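You operate a simulated robot arm through the tools that you are given. There is no shell and no other tool. Be economical: measure what you need, move in short steps, check, and stop when the job is done.

You are at the controls of a simulated robot arm. One attempt, no reset.

TASK
Oil the steel strip on the nest plate, then fit the flange in the black seat and clamp it.
Fine: use the brush and its oil dish, and put the brush back. Set down upright: brush. A coat counts when it lies all over at full strength: go over it till it gets no stronger.

It is judged by the outcome, as a careful person would: the job done as asked, and still so three seconds after it is handed in. It fails if anything else is knocked over, pushed out of place, dropped, spilled or broken.

THE ROBOT
A 7-joint arm with a two-finger parallel gripper, fixed in place. Base frame: the origin is at the foot of the arm, x ahead of it, y to its left, z up; the work surface is at about z = 860. Units: mm, degrees, N and s.
With the tool pointing down near the work surface it reaches from about 240 to 680 mm from the base axis. Its first joint turns from -66.0 to 66.0 degrees. Payload 2.4 kg.
Tool frame: the origin (TCP) lies between the finger pads and is the grasp point; the fingertips stand 30 mm ahead of it; z points along the fingers, y is the line along which they close. Largest opening 94 mm; finger width 28, thickness 10; the body of the gripper, 50 by 96 mm, starts 55 mm behind the TCP.
Orientation is that of the tool frame in the base frame, as a unit quaternion [w, x, y, z]. With the fingers straight down and closing along the base's y, the tool's x points along the base's -x, its y along +y and its z along -z.

THE INTERFACE
- The arm moves only by the tool send_rows. Its argument "series" is a list that holds one entry, the list of rows, each a list of 7 numbers: the shift along the tool's x, y, z in mm, then the turn, a rotation vector about the tool's x, y, z in rad, then the opening, from 0 (shut) to 1 (fully open). In form: [[[x, y, z, ax, ay, az, jaw], ...]]. A call has 1 to 10 rows; each row is the pose to reach, as a shift and turn from the pose commanded when the call began, along the tool's axes at that moment. A row lasts 0.2 s, in which the tool goes at most 50 mm and 8.6 degrees; a call with a longer step from one row to the next is refused whole, and so is a gripper value outside its range. Where a pose cannot be reached the arm comes as near as it can. A force on the tool above 70 N (or 10 N above the force at the start of the call, whichever is more), or a blocked arm, ends the call early, and 0.2 s more pass. Each finger travels about 153 mm/s and halts on what it meets, pressing with about 22 N; the grip force reading is that of the motor and also rises with nothing between the fingers. The clock runs only during rows and for 0.2 s after the last one: add rows that repeat a pose to give the fingers time. The reply holds the time, the measured pose of the TCP, the force on the tool along the base axes, the opening and the grip force, in the units named above and with some noise, with the torque about the TCP (base axes, N m) and any sound that the robot's microphone picked up, and new pictures: "show" is both (left out), scene, wrist or none.
- Cameras (640 x 400 px; columns grow to the right, rows downward): "scene" is fixed at [47, 487.3, 1434.5]; the picture's right is [-0.60, -0.80, 0.00], its down [-0.52, 0.39, -0.76] and it looks along [0.61, -0.46, -0.65] (base axes); focal length 297 px, centre (320, 200). "wrist" rides on the gripper at [76, 14, -102] in the tool frame; the picture's right is [-0.18, 0.98, 0.00], its down [-0.75, -0.14, -0.64] and it looks along [-0.63, -0.12, 0.77] (tool axes); focal length 243 px, centre (320, 200). There is no depth. A picture from a camera that has moved, and an enlarged one, comes with that camera's place and axes in the base frame and with its lens.
- enlarge(camera, box): a new picture of the part [left, top, right, bottom] of that camera's present view, enlarged. It takes no simulated time.
- finish_job(): hands the job in; it is judged then, once.

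Go step by step. Nothing tells you positions but the pictures and the camera data: compare them with the known pose of the tool, close in by small moves and look again before you grip or let go. The budget is 120 turns and 200 pictures, counting those below and the enlarged ones. Unless the task says otherwise, let go and move clear before handing in, and close with one line.

The tools are called after "Emit:" by a JSON object that holds its "op" and its "data". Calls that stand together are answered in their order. send_rows: Moves the arm, as the interface text tells. Its arguments: {"type":"object","properties":{"series":{"type":"array","items":{"type":"array","items":{"type":"array","items":{"type":"number"}}}},"show":{"type":"string","enum":["both","scene","wrist","none"]}},"required":["series"]} The other tools are called the same way: enlarge (camera, box) takes an enlarged picture of a part of a camera's view; finish_job () hands the job in.

At the start:

```text
t: 0.0
position: [400.7, 52.6, 1199.6]
tool_rot: [0.0, 0.0, 1.0, 0.001]
contact_force: [-1.2, -0.8, 0.4]
moment: [0.04, 0.0, -0.02]
gripper_width: 94.0
finger_force: 0.1
```

scene: 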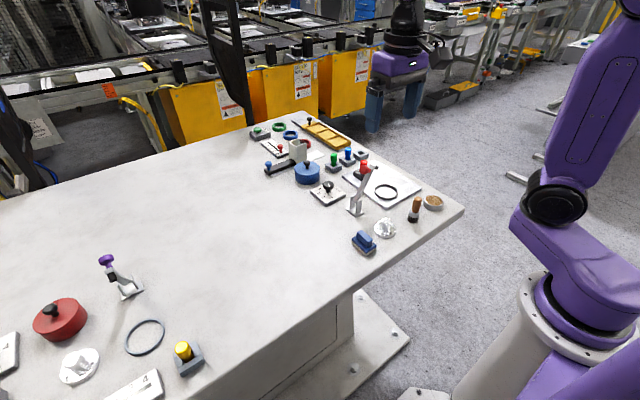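
wrist: 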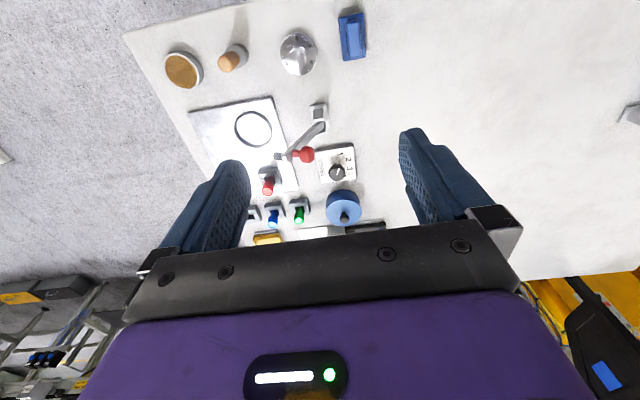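

I see a table with many items; the brush, dish, plate with ring, toggle clamp and flange appear at the right end. I'll look closer first.

Emit:
{"op": "enlarge", "data": {"camera": "scene", "box": [320, 140, 480, 260]}}

Emit:
{"op": "enlarge", "data": {"camera": "wrist", "box": [130, 0, 400, 240]}}

Emit:
{"op": "enlarge", "data": {"camera": "scene", "box": [240, 110, 400, 210]}}

Emit:
{"op": "enlarge", "data": {"camera": "scene", "box": [0, 240, 220, 400]}}

```text
3.33 times, centred on (400, 200) of scene
camera zoom: at [47.0, 487.3, 1434.5], right [-0.6, -0.8, 0.0], down [-0.52, 0.39, -0.76], along [0.61, -0.46, -0.65], focal length 991 px, centre (53, 200)
```

zoom: 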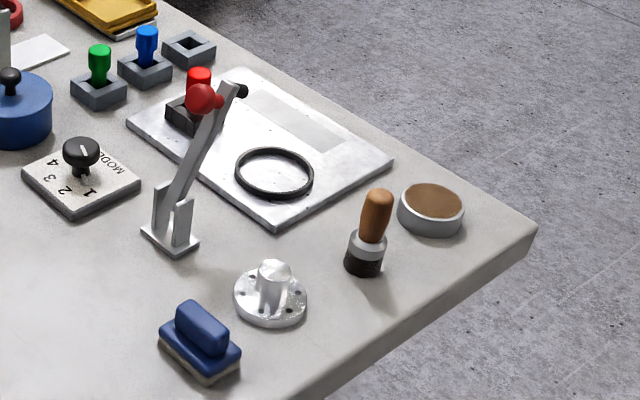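

```text
1.67 times, centred on (265, 120) of wrist
camera zoom: at [325.6, 66.2, 1302.5], right [0.18, 0.98, 0.0], down [0.75, -0.14, 0.64], along [0.63, -0.12, -0.77], focal length 404 px, centre (412, 333)
```

zoom: 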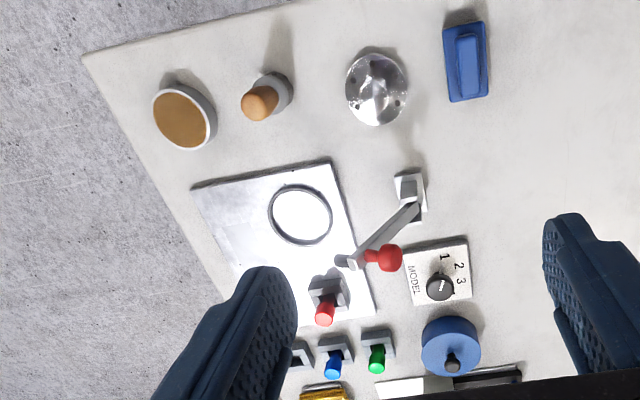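

```text
4.00 times, centred on (320, 160) of scene
camera zoom: at [47.0, 487.3, 1434.5], right [-0.6, -0.8, 0.0], down [-0.52, 0.39, -0.76], along [0.61, -0.46, -0.65], focal length 1190 px, centre (320, 360)
```

zoom: 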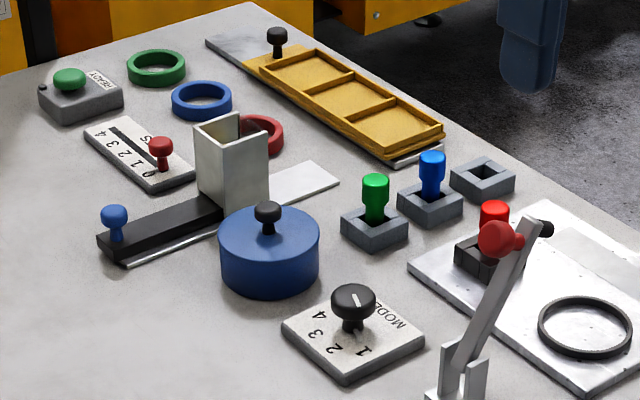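

```text
2.50 times, centred on (110, 320) of scene
camera zoom: at [47.0, 487.3, 1434.5], right [-0.6, -0.8, 0.0], down [-0.52, 0.39, -0.76], along [0.61, -0.46, -0.65], focal length 744 px, centre (845, -100)
```

zoom: 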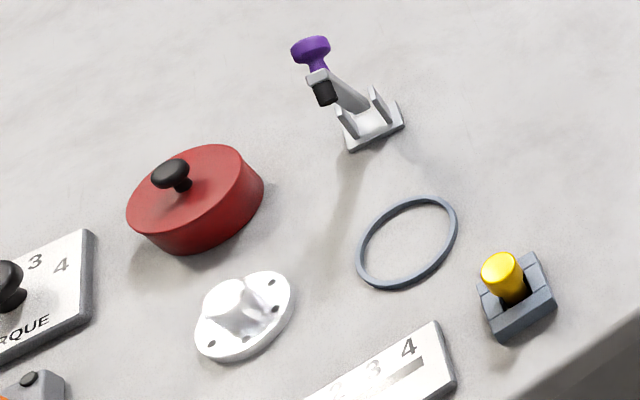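

The brush stands near (368,-75), the dish near (375,-163), the shiny flange near (383,20), the seat ring near (489,-95), and the toggle clamp base near (485,33) with its arm up. I'll go above the brush for a better view.

Emit:
{"op": "send_rows", "data": {"series": [[[6, -25, 38, 0, 0, 0, 0.6], [12, -51, 76, 0, 0, 0, 0.6], [18, -76, 114, 0, 0, 0, 0.6], [24, -102, 152, 0, 0, 0, 0.6], [30, -127, 180, 0, 0, 0, 0.6], [30, -127, 180, 0, 0, 0, 0.6]]]}}

```text
t: 1.4
position: [371.8, -74.4, 1019.5]
tool_rot: [0.001, 0.0, 1.0, 0.0]
contact_force: [-0.8, 0.2, -0.1]
moment: [-0.03, 0.02, 0.0]
gripper_width: 56.4
finger_force: 0.1
camera wrist: at [295.4, -61.0, 1123.4], right [0.18, 0.98, 0.0], down [0.75, -0.14, 0.64], along [0.63, -0.12, -0.77], focal length 243 px, centre (320, 200)
```

scene: 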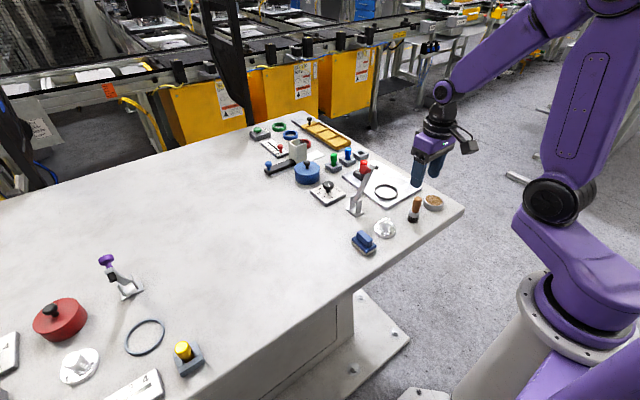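
wrist: 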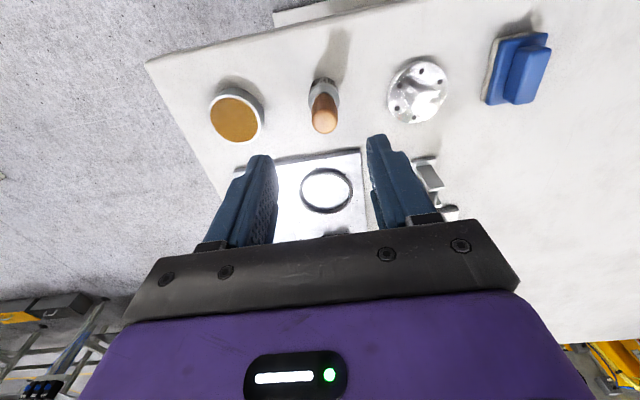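

The brush is ahead of the fingers in the view; I'll zoom in for measurement.

Emit:
{"op": "enlarge", "data": {"camera": "wrist", "box": [200, 40, 460, 200]}}

Emit:
{"op": "enlarge", "data": {"camera": "scene", "box": [340, 140, 460, 230]}}

```text
2.46 times, centred on (330, 120) of wrist
camera zoom: at [295.4, -61.0, 1123.4], right [0.18, 0.98, 0.0], down [0.75, -0.14, 0.64], along [0.63, -0.12, -0.77], focal length 597 px, centre (295, 397)
```

zoom: 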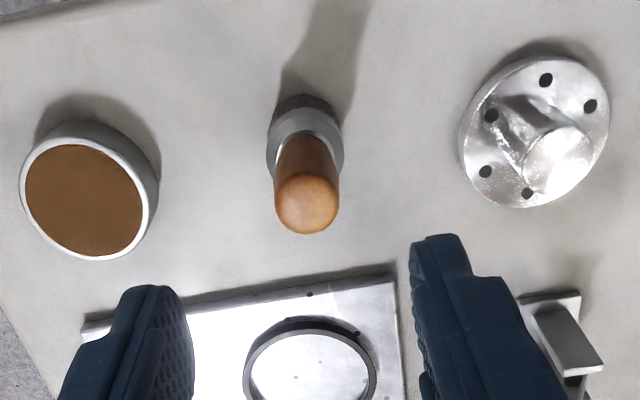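

```text
4.44 times, centred on (400, 185) of scene
camera zoom: at [47.0, 487.3, 1434.5], right [-0.6, -0.8, 0.0], down [-0.52, 0.39, -0.76], along [0.61, -0.46, -0.65], focal length 1322 px, centre (-36, 267)
```

zoom: 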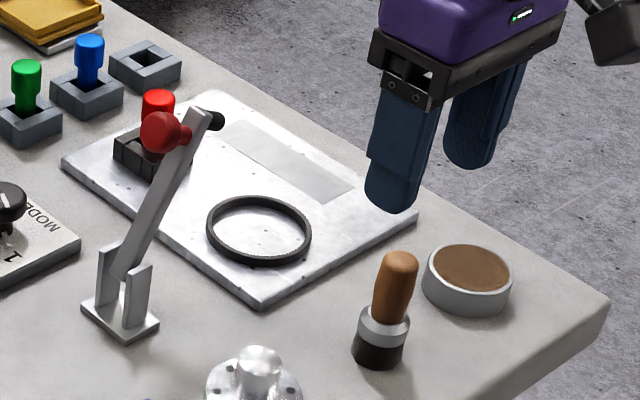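

The brush axis is about (367,-71) with its top at z≈937; I'll go down over the handle, clear of the ferrule.

Emit:
{"op": "send_rows", "data": {"series": [[[4, 3, 35, 0, 0, 0, 0.6], [4, 3, 65, 0, 0, 0, 0.6], [4, 3, 91, 0, 0, 0, 0.6], [4, 3, 91, 0, 0, 0, 0.6]]]}}

```text
t: 2.4
position: [368.2, -71.9, 928.6]
tool_rot: [0.0, 0.0, 1.0, 0.0]
contact_force: [0.5, -1.1, -0.6]
moment: [0.03, 0.02, -0.01]
gripper_width: 56.2
finger_force: 0.1
camera wrist: at [291.9, -57.8, 1031.5], right [0.18, 0.98, 0.0], down [0.75, -0.14, 0.64], along [0.63, -0.12, -0.77], focal length 243 px, centre (320, 200)
```

scene: 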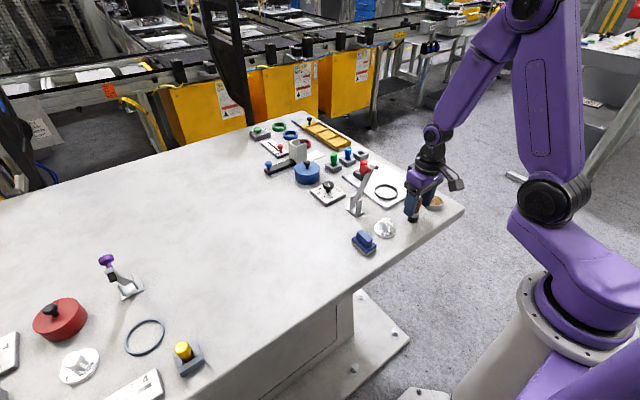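
wrist: 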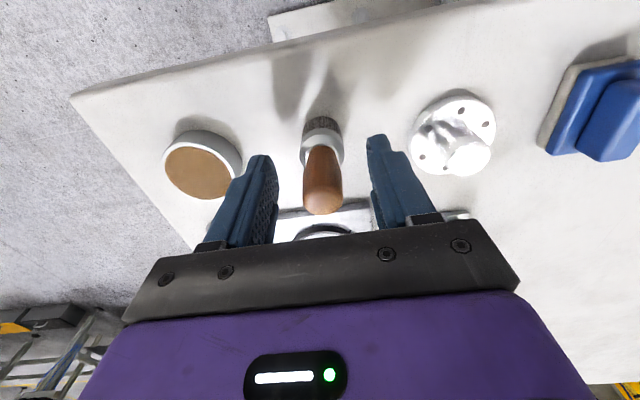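

The handle is between the fingers, so I close.

Emit:
{"op": "send_rows", "data": {"series": [[[0, 0, 0, 0, 0, 0, 0.4], [0, 0, 0, 0, 0, 0, 0.1], [0, 0, 0, 0, 0, 0, 0.1], [0, 0, 0, 0, 0, 0, 0.1]]]}}

Emit:
{"op": "enlarge", "data": {"camera": "wrist", "box": [140, 70, 400, 240]}}

```text
t: 3.4
position: [367.3, -71.5, 928.7]
tool_rot: [0.0, 0.0, 1.0, 0.002]
contact_force: [-1.0, -0.3, 0.3]
moment: [-0.02, 0.01, -0.01]
gripper_width: 21.7
finger_force: 21.8
camera wrist: at [292.0, -57.9, 1031.7], right [0.18, 0.98, 0.0], down [0.75, -0.14, 0.64], along [0.63, -0.12, -0.77], focal length 243 px, centre (320, 200)
```

scene: 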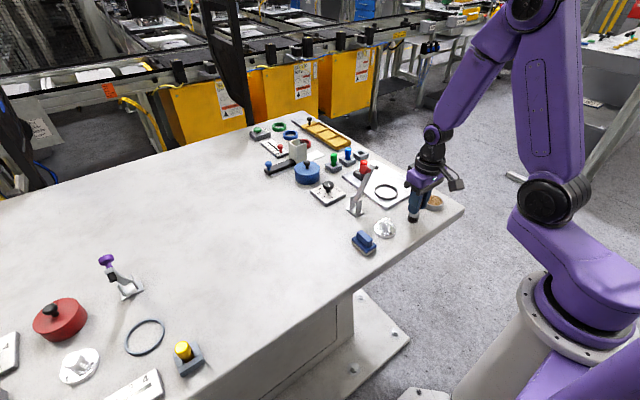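
wrist: 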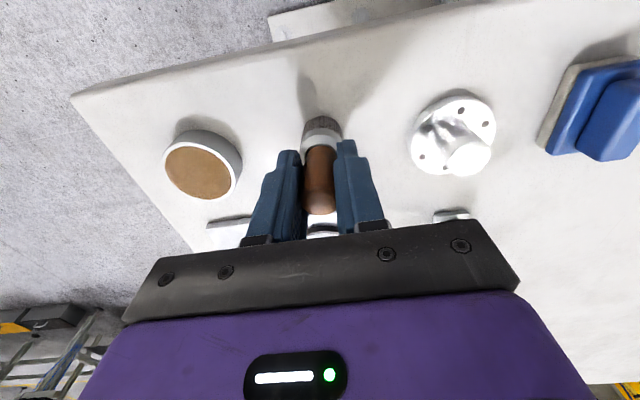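

```text
2.35 times, centred on (270, 155) of wrist
camera zoom: at [292.0, -57.9, 1031.7], right [0.18, 0.98, 0.0], down [0.75, -0.14, 0.64], along [0.63, -0.12, -0.77], focal length 571 px, centre (438, 306)
```

zoom: 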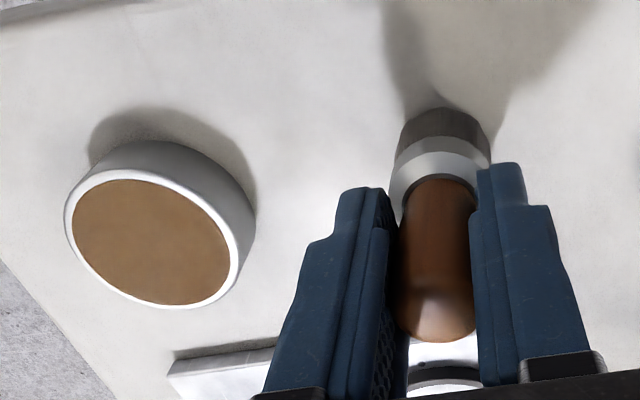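

Brush gripped (TCP z 928.7 with its foot on the table). Lift and carry it to above the dish at about (373,-164).

Emit:
{"op": "send_rows", "data": {"series": [[[0, 0, -25, 0, 0, 0, 0.1], [0, 0, -45, 0, 0, 0, 0.1], [-3, -45, -45, 0, 0, 0, 0.1], [-6, -92, -45, 0, 0, 0, 0.1], [-6, -92, -45, 0, 0, 0, 0.1], [-6, -92, -45, 0, 0, 0, 0.1]]]}}

Emit:
{"op": "enlarge", "data": {"camera": "wrist", "box": [200, 70, 440, 220]}}

Emit:
{"op": "enlarge", "data": {"camera": "scene", "box": [380, 140, 480, 230]}}

```text
t: 4.8
position: [373.3, -163.7, 971.7]
tool_rot: [0.0, 0.0, 1.0, 0.0]
contact_force: [0.3, 0.2, -1.2]
moment: [-0.01, -0.04, 0.02]
gripper_width: 21.8
finger_force: 21.6
camera wrist: at [297.8, -149.5, 1075.8], right [0.18, 0.98, 0.0], down [0.75, -0.14, 0.64], along [0.63, -0.12, -0.77], focal length 243 px, centre (320, 200)
```

scene: 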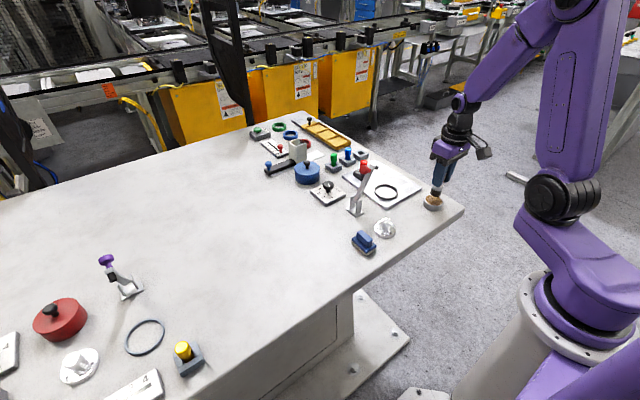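
wrist: 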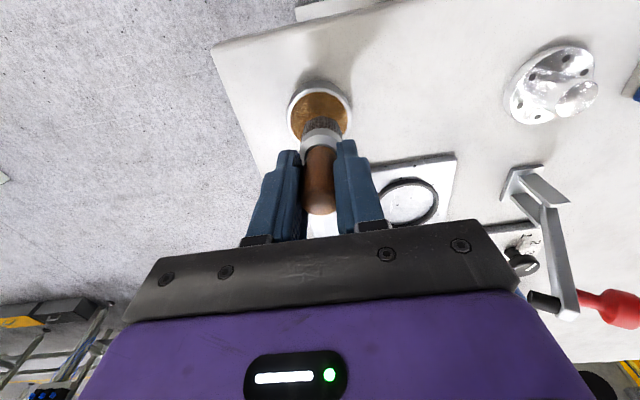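

```text
2.67 times, centred on (320, 145) of wrist
camera zoom: at [297.8, -149.5, 1075.8], right [0.18, 0.98, 0.0], down [0.75, -0.14, 0.64], along [0.63, -0.12, -0.77], focal length 647 px, centre (320, 347)
```

zoom: 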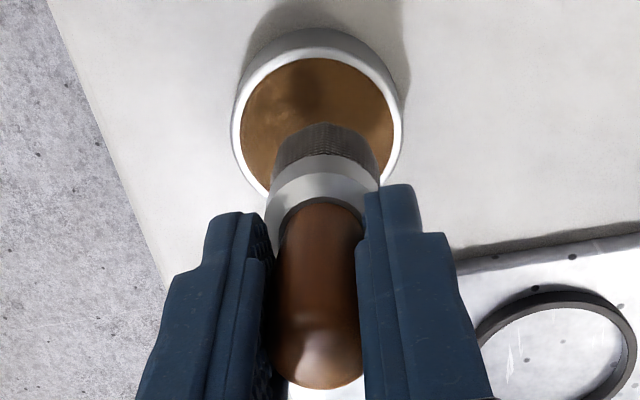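

```text
4.44 times, centred on (430, 185) of scene
camera zoom: at [47.1, 487.3, 1434.5], right [-0.6, -0.8, 0.0], down [-0.52, 0.39, -0.76], along [0.61, -0.46, -0.65], focal length 1322 px, centre (-169, 267)
```

zoom: 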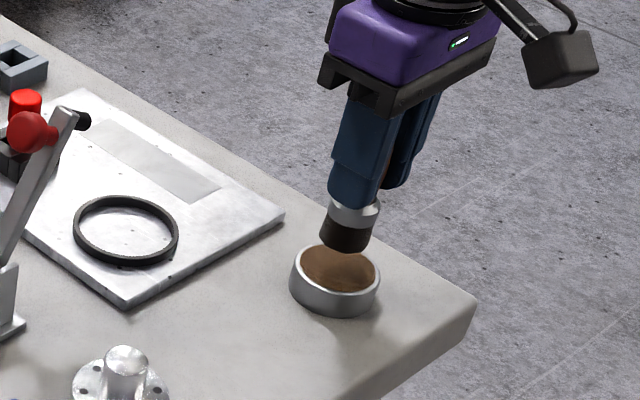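

Brush is centered over the dish; lower it into the oil gently.

Emit:
{"op": "send_rows", "data": {"series": [[[1, 0, 15, 0, 0, 0, 0.1], [1, 0, 25, 0, 0, 0, 0.1], [1, 0, 30, 0, 0, 0, 0.1], [1, 0, 33, 0, 0, 0, 0.1], [1, 0, 36, 0, 0, 0, 0.1], [1, 0, 36, 0, 0, 0, 0.1]]]}}

Emit:
{"op": "enlarge", "data": {"camera": "scene", "box": [380, 140, 480, 230]}}

```text
t: 5.8
position: [372.7, -162.5, 942.6]
tool_rot: [0.002, -0.001, 1.0, 0.0]
contact_force: [-7.2, 3.1, 20.0]
moment: [0.11, 0.17, 0.03]
gripper_width: 22.2
finger_force: 21.6
stopped in row 4: the force on the tool passed its limit at 84 N (the readings are from after the stop); the commanded pose is now the measured one
camera wrist: at [297.4, -149.0, 1046.8], right [0.18, 0.98, 0.0], down [0.75, -0.14, 0.65], along [0.63, -0.12, -0.76], focal length 243 px, centre (320, 200)
```

scene: 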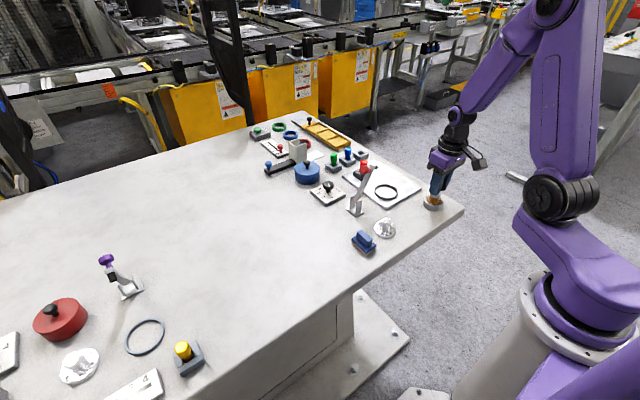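
wrist: 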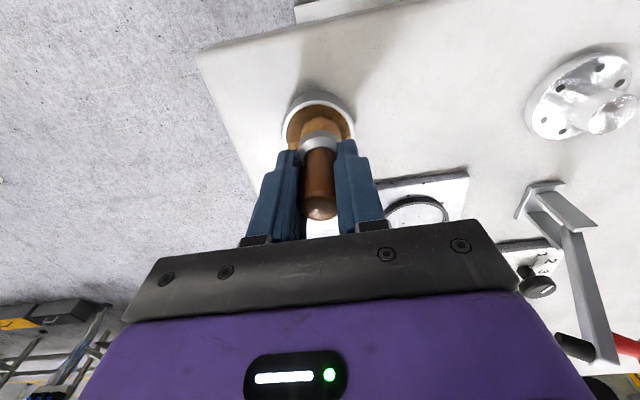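

```text
4.44 times, centred on (430, 185) of scene
camera zoom: at [46.6, 487.5, 1434.4], right [-0.6, -0.8, 0.0], down [-0.52, 0.39, -0.76], along [0.61, -0.46, -0.65], focal length 1322 px, centre (-169, 267)
```

zoom: 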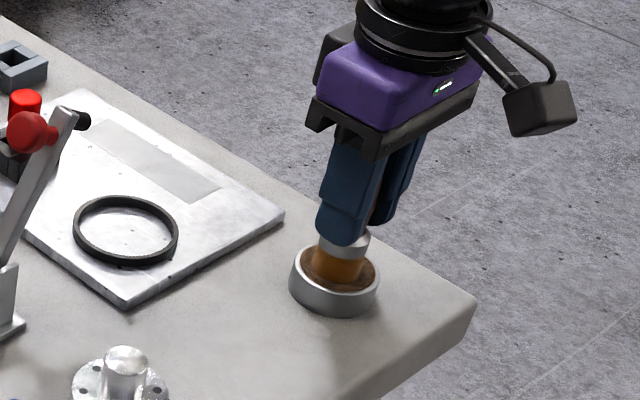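

The bristles reached the dish floor (TCP ≈942) and look oiled. Lift straight up and check the brush.

Emit:
{"op": "send_rows", "data": {"series": [[[0, -1, -6, 0, 0, 0, 0.1], [0, -1, -14, 0, 0, 0, 0.1], [0, -1, -30, 0, 0, 0, 0.1], [0, -1, -45, 0, 0, 0, 0.1], [0, -1, -45, 0, 0, 0, 0.1], [0, -1, -45, 0, 0, 0, 0.1]]]}}

Emit:
{"op": "enlarge", "data": {"camera": "scene", "box": [350, 140, 450, 230]}}

Emit:
{"op": "enlarge", "data": {"camera": "wrist", "box": [200, 50, 500, 240]}}

```text
t: 7.2
position: [374.7, -164.8, 987.7]
tool_rot: [0.003, -0.001, 1.0, 0.0]
contact_force: [0.1, 1.0, 0.5]
moment: [-0.01, 0.02, -0.02]
gripper_width: 21.8
finger_force: 21.8
camera wrist: at [297.4, -150.1, 1091.3], right [0.18, 0.98, 0.0], down [0.75, -0.14, 0.65], along [0.64, -0.12, -0.76], focal length 243 px, centre (320, 200)
```

scene: 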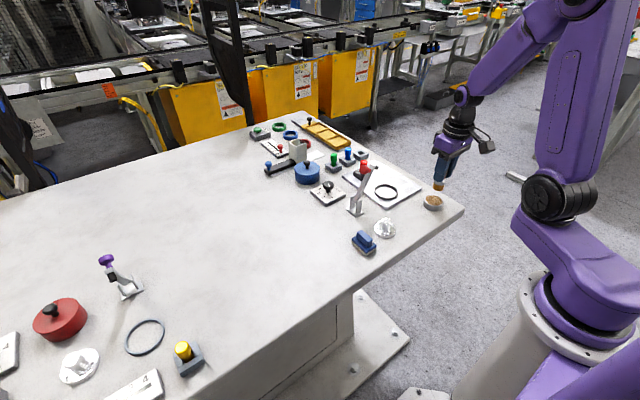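
wrist: 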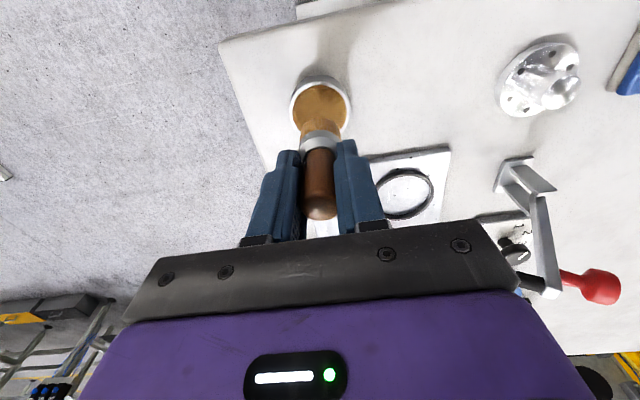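

```text
4.44 times, centred on (400, 185) of scene
camera zoom: at [47.1, 487.3, 1434.5], right [-0.6, -0.8, 0.0], down [-0.52, 0.39, -0.76], along [0.61, -0.46, -0.65], focal length 1322 px, centre (-36, 267)
```

zoom: 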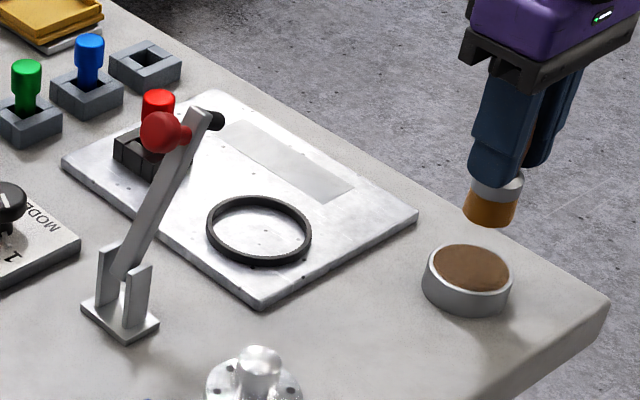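

```text
2.11 times, centred on (350, 145) of wrist
camera zoom: at [297.4, -150.1, 1091.3], right [0.18, 0.98, 0.0], down [0.75, -0.14, 0.65], along [0.64, -0.12, -0.76], focal length 511 px, centre (257, 316)
```

zoom: 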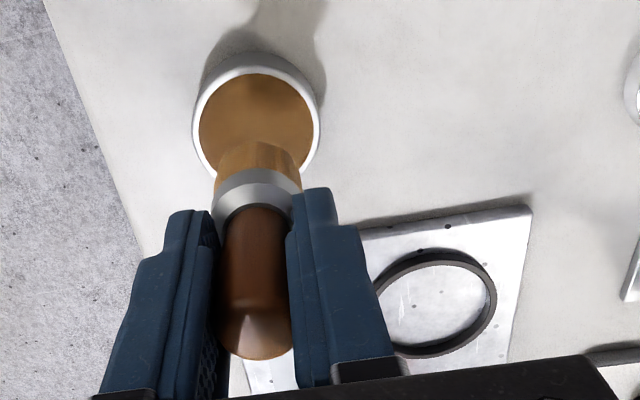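

Brush is loaded. The strip I estimate at x 485–588, y −190 to −152; I'll move beyond its far end at height to see it well with the wrist camera.

Emit:
{"op": "send_rows", "data": {"series": [[[-40, -2, -12, 0, 0, 0, 0.1], [-85, -4, -15, 0, 0, 0, 0.1], [-130, -6, -15, 0, 0, 0, 0.1], [-175, -6, -15, 0, 0, 0, 0.1], [-205, -6, -15, 0, 0, 0, 0.1], [-205, -6, -15, 0, 0, 0, 0.1]]]}}

Emit:
{"op": "enlarge", "data": {"camera": "wrist", "box": [200, 50, 500, 240]}}

Emit:
{"op": "enlarge", "data": {"camera": "scene", "box": [340, 120, 440, 210]}}

```text
t: 8.6
position: [578.2, -170.3, 1003.3]
tool_rot: [0.002, -0.001, 1.0, 0.0]
contact_force: [0.2, -0.2, -1.0]
moment: [-0.01, 0.0, 0.0]
gripper_width: 22.3
finger_force: 21.4
camera wrist: at [502.6, -155.4, 1106.4], right [0.18, 0.98, 0.0], down [0.75, -0.14, 0.65], along [0.63, -0.12, -0.76], focal length 243 px, centre (320, 200)
```

scene: 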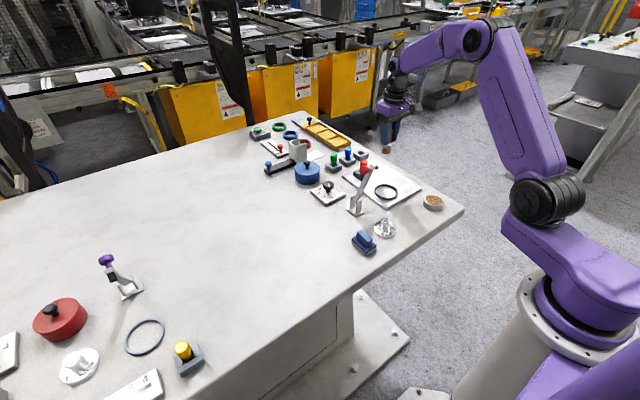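
wrist: 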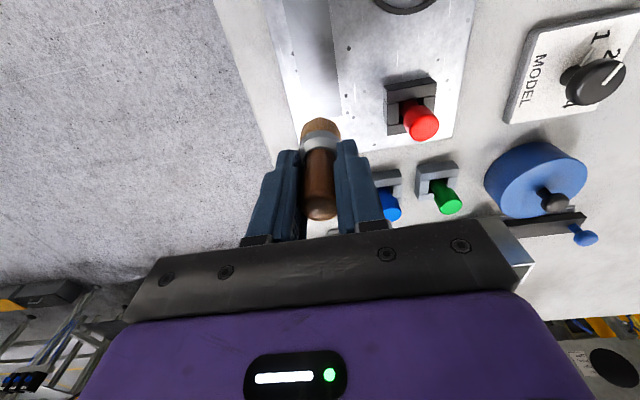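

```text
2.11 times, centred on (350, 145) of wrist
camera zoom: at [502.6, -155.4, 1106.4], right [0.18, 0.98, 0.0], down [0.75, -0.14, 0.65], along [0.63, -0.12, -0.76], focal length 511 px, centre (257, 316)
```

zoom: 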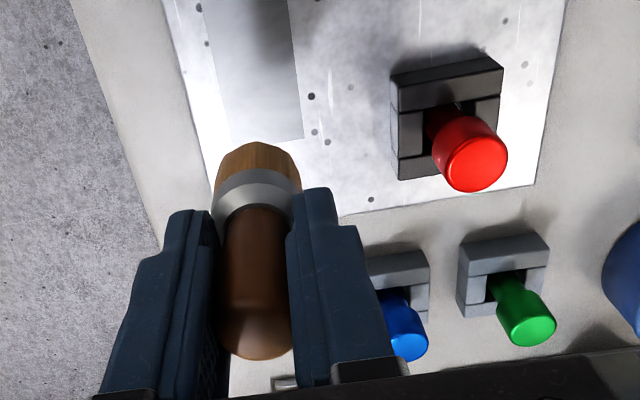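

```text
4.44 times, centred on (390, 165) of scene
camera zoom: at [47.1, 487.3, 1434.5], right [-0.6, -0.8, 0.0], down [-0.52, 0.39, -0.76], along [0.61, -0.46, -0.65], focal length 1322 px, centre (9, 356)
```

zoom: 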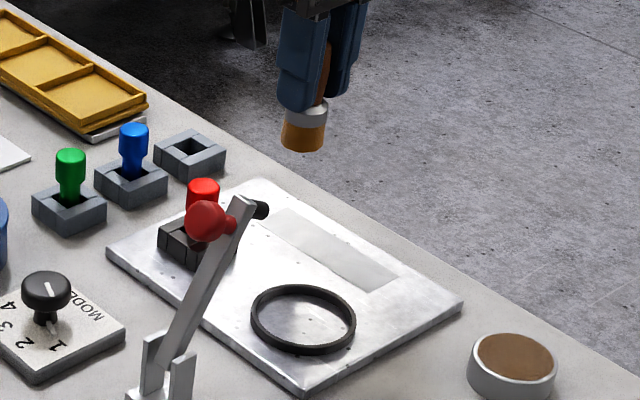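

The far end of the strip is near x≈595, spanning y≈−190 to −151. I'll lower towards the strip at (570,−177) and feel for contact in small steps.

Emit:
{"op": "send_rows", "data": {"series": [[[8, -6, 20, 0, 0, 0, 0.1], [8, -6, 40, 0, 0, 0, 0.1], [8, -6, 55, 0, 0, 0, 0.1], [8, -6, 60, 0, 0, 0, 0.1], [8, -6, 60, 0, 0, 0, 0.1]]], "show": "none"}}

Emit:
{"op": "enlarge", "data": {"camera": "wrist", "box": [220, 50, 460, 200]}}

Emit:
{"op": "enlarge", "data": {"camera": "scene", "box": [350, 140, 430, 210]}}

```text
t: 9.8
position: [571.2, -176.9, 942.6]
tool_rot: [0.003, 0.0, 1.0, 0.001]
contact_force: [-0.2, -0.6, -0.2]
moment: [-0.01, -0.01, -0.02]
gripper_width: 21.9
finger_force: 21.8
```

```text
2.67 times, centred on (340, 125) of wrist
camera zoom: at [494.8, -161.6, 1046.9], right [0.18, 0.98, 0.0], down [0.75, -0.14, 0.65], along [0.64, -0.12, -0.76], focal length 647 px, centre (267, 400)
```

zoom: 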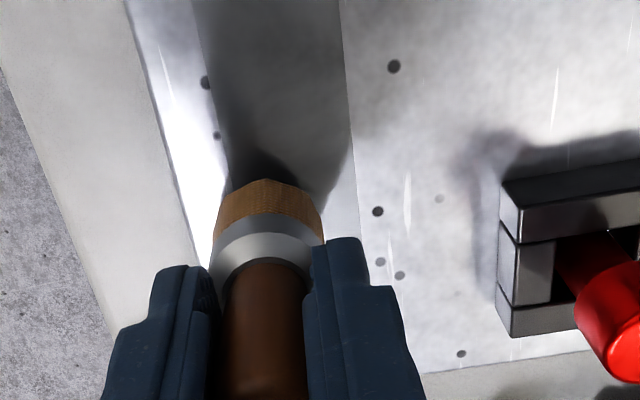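

```text
5.71 times, centred on (390, 175) of scene
camera zoom: at [47.1, 487.3, 1434.5], right [-0.6, -0.8, 0.0], down [-0.52, 0.39, -0.76], along [0.61, -0.46, -0.65], focal length 1700 px, centre (-80, 343)
```

zoom: 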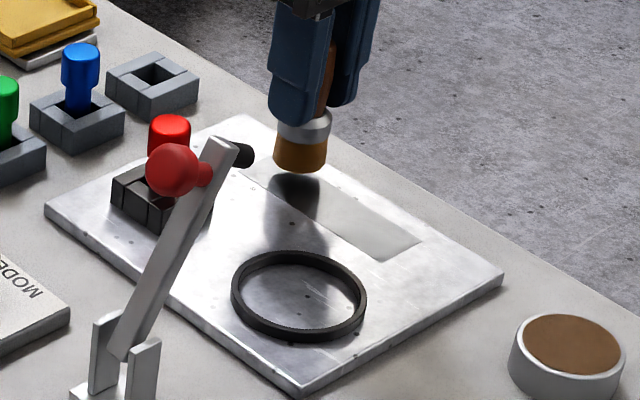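

Not touching yet; I continue down in small steps until a light contact force appears.

Emit:
{"op": "send_rows", "data": {"series": [[[0, 0, 2, 0, 0, 0, 0.1], [0, 0, 4, 0, 0, 0, 0.1], [0, 0, 5, 0, 0, 0, 0.1], [0, 0, 5, 0, 0, 0, 0.1]]], "show": "none"}}

```text
t: 10.8
position: [570.3, -174.9, 939.4]
tool_rot: [0.003, -0.001, 1.0, 0.0]
contact_force: [0.2, 0.2, -0.8]
moment: [0.0, 0.0, -0.02]
gripper_width: 22.2
finger_force: 21.6
```

Emit:
{"op": "send_rows", "data": {"series": [[[0, 0, 1, 0, 0, 0, 0.1], [0, 0, 2, 0, 0, 0, 0.1], [0, 0, 2, 0, 0, 0, 0.1]]], "show": "none"}}

Emit:
{"op": "enlarge", "data": {"camera": "scene", "box": [370, 140, 430, 190]}}

```text
t: 11.6
position: [571.0, -176.8, 937.5]
tool_rot: [0.002, -0.001, 1.0, 0.0]
contact_force: [0.0, -0.3, -0.4]
moment: [0.01, -0.01, 0.0]
gripper_width: 21.9
finger_force: 22.0
```

```text
8.00 times, centred on (400, 165) of scene
camera zoom: at [47.1, 487.3, 1434.5], right [-0.6, -0.8, 0.0], down [-0.52, 0.39, -0.76], along [0.61, -0.46, -0.65], focal length 2380 px, centre (-320, 480)
```

zoom: 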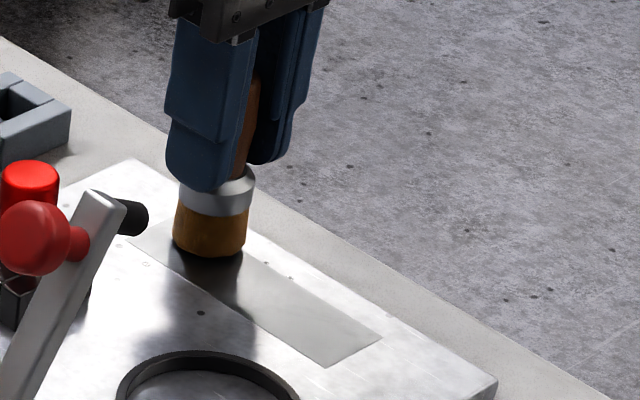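

Emit:
{"op": "send_rows", "data": {"series": [[[0, 0, 1, 0, 0, 0, 0.1], [0, 0, 2, 0, 0, 0, 0.1], [0, 0, 2, 0, 0, 0, 0.1]]], "show": "none"}}

```text
t: 12.4
position: [570.0, -177.0, 934.3]
tool_rot: [0.003, 0.0, 1.0, 0.0]
contact_force: [-0.3, -0.5, -1.8]
moment: [-0.03, -0.03, -0.02]
gripper_width: 22.1
finger_force: 22.0
```

Emit:
{"op": "send_rows", "data": {"series": [[[0, 0, 1, 0, 0, 0, 0.1], [0, 0, 2, 0, 0, 0, 0.1], [0, 0, 2, 0, 0, 0, 0.1]]], "show": "none"}}

Emit:
{"op": "enlarge", "data": {"camera": "scene", "box": [370, 140, 430, 190]}}

```text
t: 13.2
position: [571.0, -176.3, 934.3]
tool_rot: [0.003, -0.001, 1.0, -0.001]
contact_force: [-6.0, 0.5, 14.0]
moment: [0.08, 0.15, 0.03]
gripper_width: 22.1
finger_force: 22.1
```

```text
8.00 times, centred on (400, 165) of scene
camera zoom: at [46.7, 487.4, 1434.5], right [-0.6, -0.8, 0.0], down [-0.52, 0.39, -0.76], along [0.61, -0.46, -0.65], focal length 2380 px, centre (-320, 480)
```

zoom: 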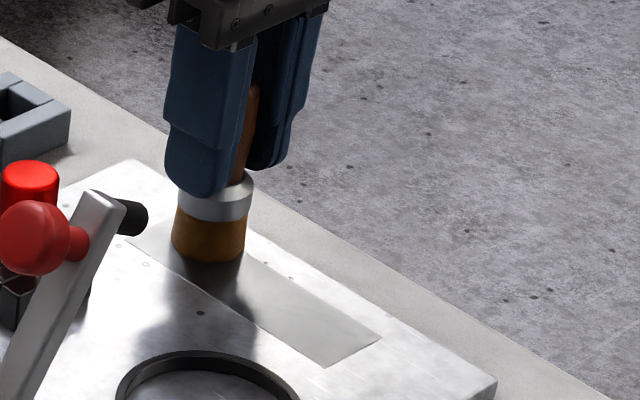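

Contact at about 14 N. Now a first stroke along the left lane: out to the far end and back toward the near end.

Emit:
{"op": "send_rows", "data": {"series": [[[-10, 0, 0, 0, 0, 0, 0.1], [-18, 0, 0, 0, 0, 0, 0.1], [-5, 0, 0, 0, 0, 0, 0.1], [10, 0, 0, 0, 0, 0, 0.1], [25, 0, 0, 0, 0, 0, 0.1], [40, 0, 0, 0, 0, 0, 0.1], [55, 0, 0, 0, 0, 0, 0.1], [70, 0, 0, 0, 0, 0, 0.1], [70, 0, 0, 0, 0, 0, 0.1]]], "show": "none"}}

Emit:
{"op": "enlarge", "data": {"camera": "scene", "box": [360, 140, 440, 205]}}

Emit:
{"op": "enlarge", "data": {"camera": "wrist", "box": [200, 50, 440, 200]}}

```text
t: 15.2
position: [501.6, -177.4, 934.2]
tool_rot: [0.006, -0.001, 1.0, -0.001]
contact_force: [9.8, 0.1, 24.6]
moment: [0.09, -0.63, -0.01]
gripper_width: 22.0
finger_force: 22.0
```

```text
6.15 times, centred on (400, 172) of scene
camera zoom: at [46.9, 487.4, 1434.4], right [-0.6, -0.8, 0.0], down [-0.52, 0.39, -0.76], along [0.61, -0.46, -0.65], focal length 1830 px, centre (-172, 369)
```

zoom: 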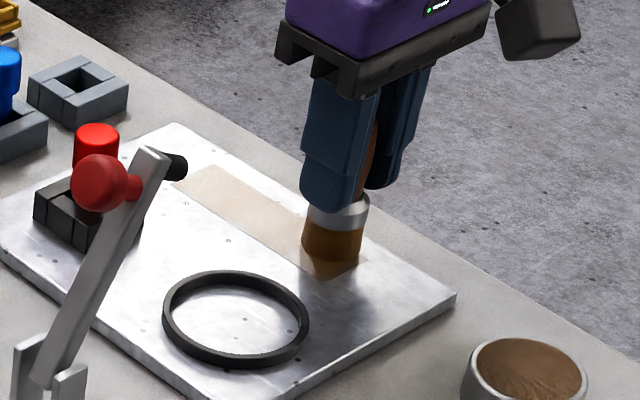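

```text
2.67 times, centred on (320, 125) of wrist
camera zoom: at [426.1, -162.7, 1036.4], right [0.18, 0.98, 0.0], down [0.75, -0.14, 0.65], along [0.64, -0.12, -0.76], focal length 647 px, centre (320, 400)
```

zoom: 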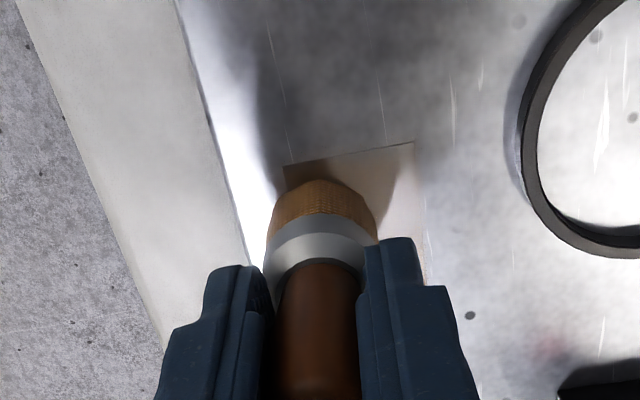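

Oil is being laid (brown tint). The strip spans about x 487–595, y −184 to −150. Next: finish the near end, then lane y≈−159 to the far end.

Emit:
{"op": "send_rows", "data": {"series": [[[11, 0, -0.5, 0, 0, 0, 0.1], [11, 10, -0.5, 0, 0, 0, 0.1], [11, 18, -0.5, 0, 0, 0, 0.1], [-5, 18, -0.5, 0, 0, 0, 0.1], [-21, 18, -0.5, 0, 0, 0, 0.1], [-38, 18, -0.5, 0, 0, 0, 0.1], [-55, 18, -0.5, 0, 0, 0, 0.1], [-72, 18, -0.5, 0, 0, 0, 0.1], [-90, 18, -0.5, 0, 0, 0, 0.1], [-90, 10, -0.5, 0, 0, 0, 0.1]]], "show": "none"}}

Emit:
{"op": "enlarge", "data": {"camera": "scene", "box": [360, 140, 440, 205]}}

Emit:
{"op": "enlarge", "data": {"camera": "wrist", "box": [200, 0, 440, 150]}}

```text
t: 17.4
position: [592.6, -163.9, 932.2]
tool_rot: [0.003, -0.002, 1.0, -0.001]
contact_force: [1.6, 3.1, 9.1]
moment: [0.19, -0.19, 0.04]
gripper_width: 22.0
finger_force: 22.0
```

```text
6.15 times, centred on (400, 172) of scene
camera zoom: at [46.9, 487.4, 1434.5], right [-0.6, -0.8, 0.0], down [-0.52, 0.39, -0.76], along [0.61, -0.46, -0.65], focal length 1830 px, centre (-172, 369)
```

zoom: 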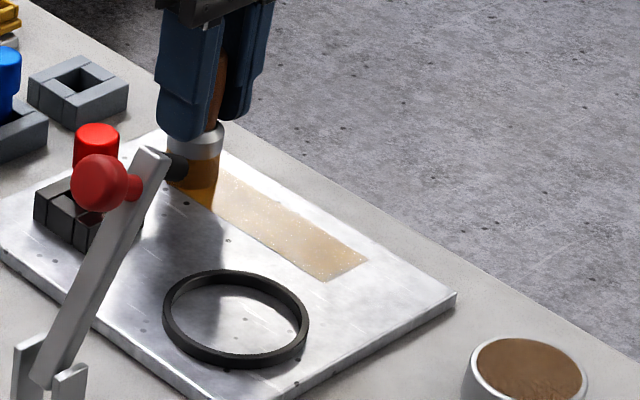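

```text
2.67 times, centred on (320, 75) of wrist
camera zoom: at [515.9, -150.9, 1036.6], right [0.18, 0.98, 0.0], down [0.75, -0.14, 0.65], along [0.64, -0.12, -0.76], focal length 647 px, centre (320, 533)
```

zoom: 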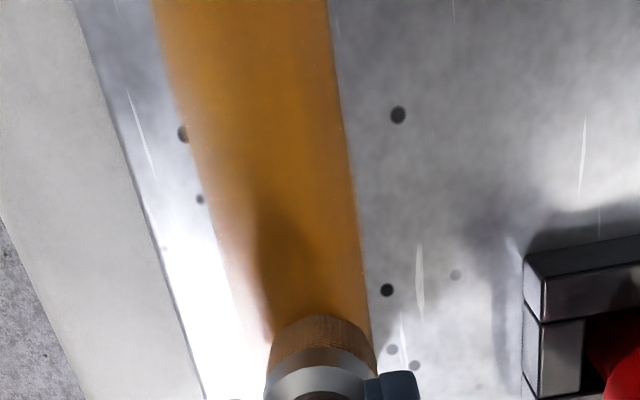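

The coat is building; I do another loop, left lane then right lane, with full overrun at both ends.

Emit:
{"op": "send_rows", "data": {"series": [[[-2, -9, 0, 0, 0, 0, 0.1], [20, -9, 0, 0, 0, 0, 0.1], [45, -9, 0, 0, 0, 0, 0.1], [70, -9, 0, 0, 0, 0, 0.1], [102, -9, 0, 0, 0, 0, 0.1], [102, 8, 0, 0, 0, 0, 0.1], [75, 8, 0, 0, 0, 0, 0.1], [50, 8, 0, 0, 0, 0, 0.1], [25, 8, 0, 0, 0, 0, 0.1], [-2, 8, 0, 0, 0, 0, 0.1]]], "show": "none"}}

Emit:
{"op": "enlarge", "data": {"camera": "wrist", "box": [200, 0, 440, 150]}}

Emit:
{"op": "enlarge", "data": {"camera": "scene", "box": [360, 140, 440, 205]}}

```text
t: 19.6
position: [593.6, -158.5, 933.9]
tool_rot: [0.003, -0.001, 1.0, 0.0]
contact_force: [-2.2, -0.4, 6.5]
moment: [0.0, 0.11, 0.02]
gripper_width: 22.3
finger_force: 21.9
```

```text
2.67 times, centred on (320, 75) of wrist
camera zoom: at [517.4, -143.7, 1037.0], right [0.18, 0.98, 0.0], down [0.75, -0.14, 0.65], along [0.63, -0.12, -0.76], focal length 647 px, centre (320, 533)
```

zoom: 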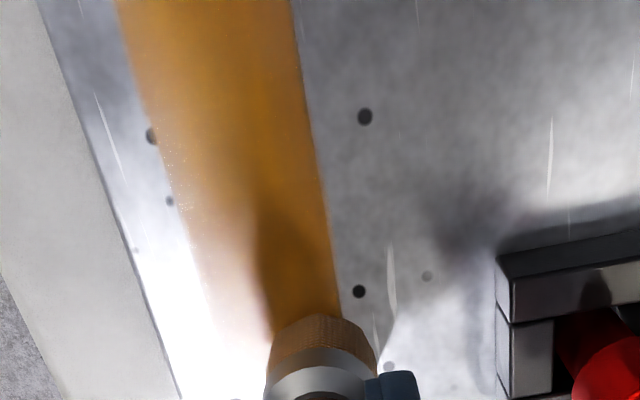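

```text
6.15 times, centred on (400, 172) of scene
camera zoom: at [46.8, 487.3, 1434.5], right [-0.6, -0.8, 0.0], down [-0.52, 0.39, -0.76], along [0.61, -0.46, -0.65], focal length 1830 px, centre (-172, 369)
```

zoom: 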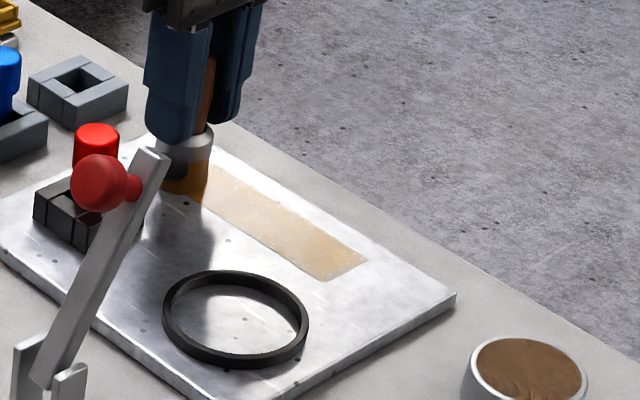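

One more loop, then I'll lift clear to compare the coat.

Emit:
{"op": "send_rows", "data": {"series": [[[0, -17, 0, 0, 0, 0, 0.1], [25, -17, 0, 0, 0, 0, 0.1], [50, -17, 0, 0, 0, 0, 0.1], [75, -17, 0, 0, 0, 0, 0.1], [104, -17, 0, 0, 0, 0, 0.1], [104, 0, 0, 0, 0, 0, 0.1], [75, 0, 0, 0, 0, 0, 0.1], [50, 0, 0, 0, 0, 0, 0.1], [25, 0, 0, 0, 0, 0, 0.1], [0, 0, 0, 0, 0, 0, 0.1]]], "show": "none"}}

Emit:
{"op": "send_rows", "data": {"series": [[[0, 0, -15, 0, 0, 0, 0.1], [-15, 0, -50, 0, 0, 0, 0.1], [-40, 0, -90, 0, 0, 0, 0.1], [-50, 0, -110, 0, 0, 0, 0.1], [-50, 0, -110, 0, 0, 0, 0.1]]], "show": "none"}}

Emit:
{"op": "enlarge", "data": {"camera": "wrist", "box": [200, 0, 440, 150]}}

Emit:
{"op": "enlarge", "data": {"camera": "scene", "box": [360, 140, 440, 205]}}

```text
t: 21.8
position: [592.5, -158.7, 933.7]
tool_rot: [0.003, -0.001, 1.0, 0.0]
contact_force: [-4.4, -0.2, 13.2]
moment: [0.02, 0.13, -0.04]
gripper_width: 22.0
finger_force: 22.2
```

```text
t: 23.0
position: [641.8, -158.2, 1043.3]
tool_rot: [0.003, -0.001, 1.0, 0.001]
contact_force: [-0.6, 0.0, 0.0]
moment: [0.0, -0.01, -0.02]
gripper_width: 21.9
finger_force: 22.4
```

```text
2.67 times, centred on (320, 75) of wrist
camera zoom: at [566.7, -143.5, 1146.8], right [0.18, 0.98, 0.0], down [0.75, -0.14, 0.65], along [0.63, -0.12, -0.76], focal length 647 px, centre (320, 533)
```

zoom: 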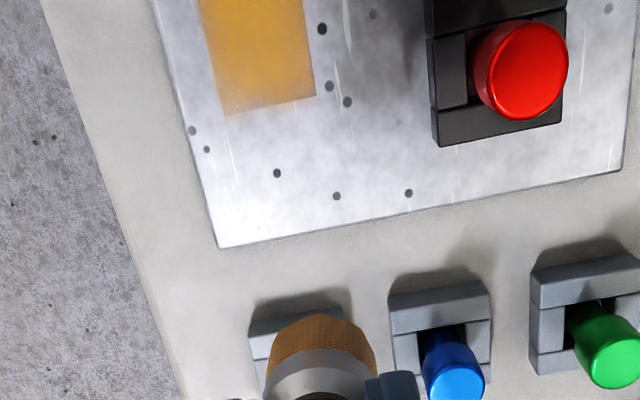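

```text
6.15 times, centred on (400, 172) of scene
camera zoom: at [47.1, 487.3, 1434.5], right [-0.6, -0.8, 0.0], down [-0.52, 0.39, -0.76], along [0.61, -0.46, -0.65], focal length 1830 px, centre (-172, 369)
```

zoom: 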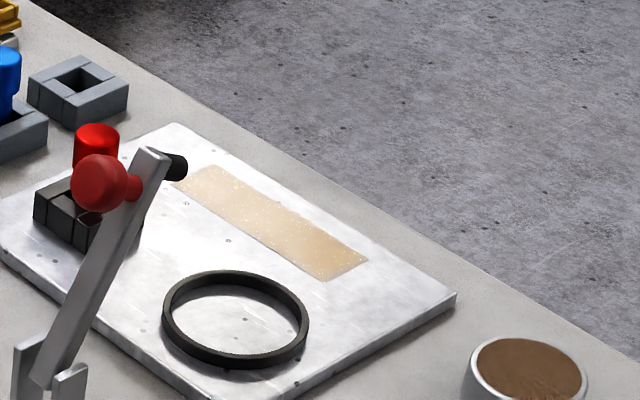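

The coat looks even but I must check it saturates. I'll re-load the brush at the dish and go over again, then compare.

Emit:
{"op": "send_rows", "data": {"series": [[[45, -1, 5, 0, 0, 0, 0.1], [90, -2, 15, 0, 0, 0, 0.1], [135, -3, 25, 0, 0, 0, 0.1], [180, -4, 35, 0, 0, 0, 0.1], [225, -5, 45, 0, 0, 0, 0.1], [268, -6, 58, 0, 0, 0, 0.1], [268, -6, 80, 0, 0, 0, 0.1], [268, -6, 92, 0, 0, 0, 0.1], [268, -6, 97, 0, 0, 0, 0.1], [268, -6, 98.5, 0, 0, 0, 0.1]]], "show": "none"}}

Emit:
{"op": "enlarge", "data": {"camera": "scene", "box": [360, 140, 460, 220]}}

Emit:
{"op": "enlarge", "data": {"camera": "wrist", "box": [200, 50, 440, 200]}}

```text
t: 25.2
position: [375.3, -164.2, 942.8]
tool_rot: [0.003, -0.001, 1.0, -0.001]
contact_force: [-0.7, -0.4, -0.9]
moment: [0.01, -0.01, -0.01]
gripper_width: 22.2
finger_force: 22.2
```

```text
5.00 times, centred on (410, 180) of scene
camera zoom: at [47.1, 487.3, 1434.5], right [-0.6, -0.8, 0.0], down [-0.52, 0.39, -0.76], along [0.61, -0.46, -0.65], focal length 1487 px, centre (-130, 300)
```

zoom: 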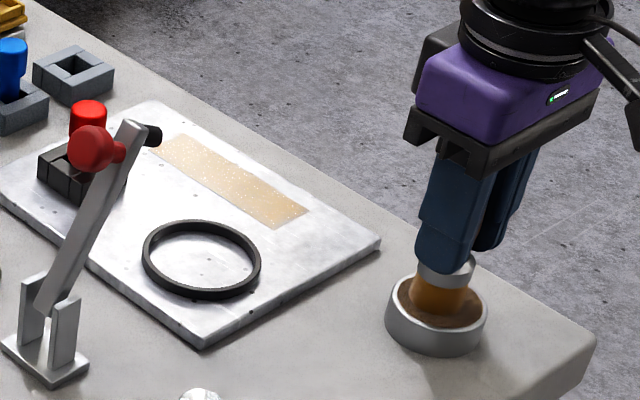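

```text
2.67 times, centred on (320, 125) of wrist
camera zoom: at [298.8, -150.3, 1047.1], right [0.18, 0.98, 0.0], down [0.75, -0.14, 0.65], along [0.64, -0.12, -0.76], focal length 647 px, centre (320, 400)
```

zoom: 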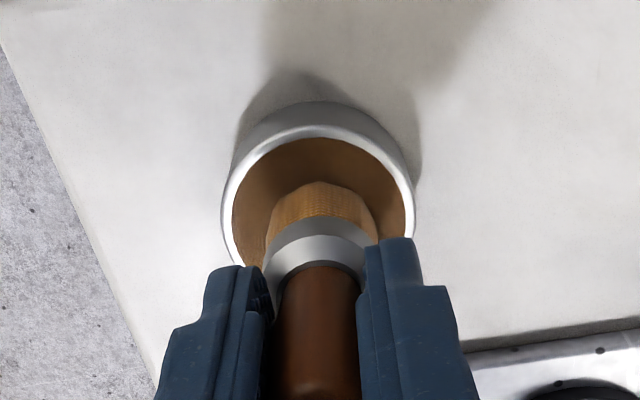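

Bristles are at the dish floor or a millimetre above; lower a touch more, then lift.

Emit:
{"op": "send_rows", "data": {"series": [[[0, 0, 1.5, 0, 0, 0, 0.1], [0, 0, 2.5, 0, 0, 0, 0.1], [0, 0, 2.5, 0, 0, 0, 0.1]]], "show": "none"}}

Emit:
{"op": "send_rows", "data": {"series": [[[0, 0, -8, 0, 0, 0, 0.1], [0, 0, -20, 0, 0, 0, 0.1], [0, 0, -40, 0, 0, 0, 0.1], [0, 0, -50, 0, 0, 0, 0.1], [0, 0, -50, 0, 0, 0, 0.1]]], "show": "none"}}

Emit:
{"op": "enlarge", "data": {"camera": "scene", "box": [360, 140, 460, 220]}}

```text
t: 26.0
position: [375.6, -164.5, 943.8]
tool_rot: [0.004, -0.001, 1.0, -0.001]
contact_force: [-10.4, 5.1, 59.1]
moment: [0.35, 0.24, 0.05]
gripper_width: 22.4
finger_force: 22.2
```

```text
t: 27.2
position: [375.9, -164.7, 991.3]
tool_rot: [0.003, -0.001, 1.0, 0.0]
contact_force: [-0.8, -0.8, -2.0]
moment: [0.0, -0.03, 0.01]
gripper_width: 22.1
finger_force: 21.4
```

```text
5.00 times, centred on (410, 180) of scene
camera zoom: at [47.1, 487.3, 1434.5], right [-0.6, -0.8, 0.0], down [-0.52, 0.39, -0.76], along [0.61, -0.46, -0.65], focal length 1487 px, centre (-130, 300)
```

zoom: 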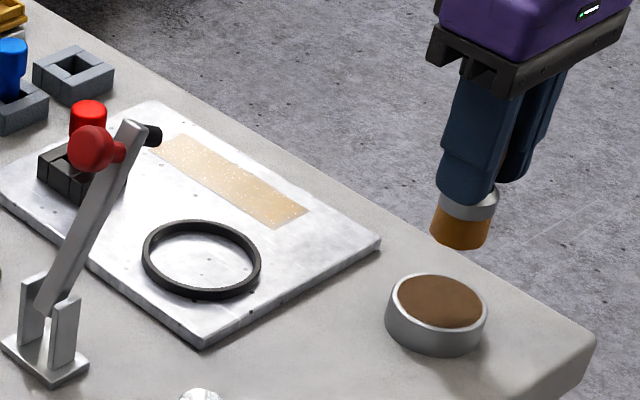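

Re-loaded. Back to the near end of the strip and down to light contact.

Emit:
{"op": "send_rows", "data": {"series": [[[-40, -4, 0, 0, 0, 0, 0.1], [-85, -8, 0, 0, 0, 0, 0.1], [-114, -11, 0, 0, 0, 0, 0.1], [-114, -11, 30, 0, 0, 0, 0.1], [-114, -11, 50, 0, 0, 0, 0.1], [-114, -11, 55, 0, 0, 0, 0.1], [-114, -11, 57, 0, 0, 0, 0.1], [-114, -11, 58, 0, 0, 0, 0.1], [-114, -11, 58, 0, 0, 0, 0.1]]], "show": "none"}}

```text
t: 29.2
position: [490.0, -176.3, 933.4]
tool_rot: [0.002, -0.001, 1.0, 0.0]
contact_force: [-0.3, 0.3, -1.5]
moment: [-0.03, -0.03, -0.01]
gripper_width: 22.2
finger_force: 21.6
```

Emit:
{"op": "send_rows", "data": {"series": [[[0, 0, 1, 0, 0, 0, 0.1], [0, 0, 1.5, 0, 0, 0, 0.1], [0, 0, 1.5, 0, 0, 0, 0.1]]], "show": "none"}}

```text
t: 30.0
position: [489.2, -176.4, 932.8]
tool_rot: [0.004, 0.0, 1.0, -0.001]
contact_force: [-6.5, 1.9, 26.7]
moment: [0.09, 0.18, 0.01]
gripper_width: 22.1
finger_force: 22.2
```

Contact again. Full loop: left lane out, right lane back, with slight end overrun.

Emit:
{"op": "send_rows", "data": {"series": [[[3, 0, -0.3, 0, 0, 0, 0.1], [-25, 0, -0.3, 0, 0, 0, 0.1], [-52, 0, -0.3, 0, 0, 0, 0.1], [-80, 0, -0.3, 0, 0, 0, 0.1], [-107, 0, -0.3, 0, 0, 0, 0.1], [-107, 17, -0.3, 0, 0, 0, 0.1], [-80, 17, -0.3, 0, 0, 0, 0.1], [-52, 17, -0.3, 0, 0, 0, 0.1], [-25, 17, -0.3, 0, 0, 0, 0.1], [3, 17, -0.3, 0, 0, 0, 0.1]]], "show": "none"}}

Emit:
{"op": "send_rows", "data": {"series": [[[0, -17, 0, 0, 0, 0, 0.1], [-25, -17, 0, 0, 0, 0, 0.1], [-52, -17, 0, 0, 0, 0, 0.1], [-80, -17, 0, 0, 0, 0, 0.1], [-110, -17, 0, 0, 0, 0, 0.1], [-110, 0, 0, 0, 0, 0, 0.1], [-80, 0, 0, 0, 0, 0, 0.1], [-52, 0, 0, 0, 0, 0, 0.1], [-25, 0, 0, 0, 0, 0, 0.1], [0, 0, 0, 0, 0, 0, 0.1]]], "show": "none"}}

Emit:
{"op": "enlarge", "data": {"camera": "scene", "box": [360, 140, 440, 205]}}

```text
t: 32.2
position: [488.2, -158.7, 933.6]
tool_rot: [0.005, 0.0, 1.0, -0.001]
contact_force: [6.8, 0.2, 14.2]
moment: [0.01, -0.52, -0.02]
gripper_width: 22.1
finger_force: 22.0
```

```text
t: 34.4
position: [486.7, -158.6, 933.8]
tool_rot: [0.004, -0.001, 1.0, -0.001]
contact_force: [5.6, 0.2, 13.3]
moment: [0.06, -0.5, -0.03]
gripper_width: 22.2
finger_force: 21.9
```

```text
6.15 times, centred on (400, 172) of scene
camera zoom: at [47.0, 487.4, 1434.5], right [-0.6, -0.8, 0.0], down [-0.52, 0.39, -0.76], along [0.61, -0.46, -0.65], focal length 1830 px, centre (-172, 369)
```

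zoom: 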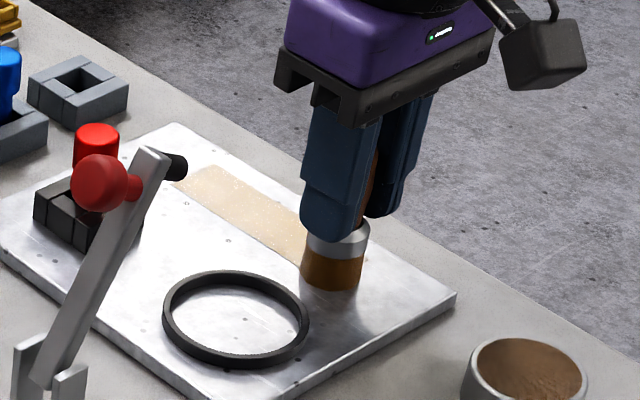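

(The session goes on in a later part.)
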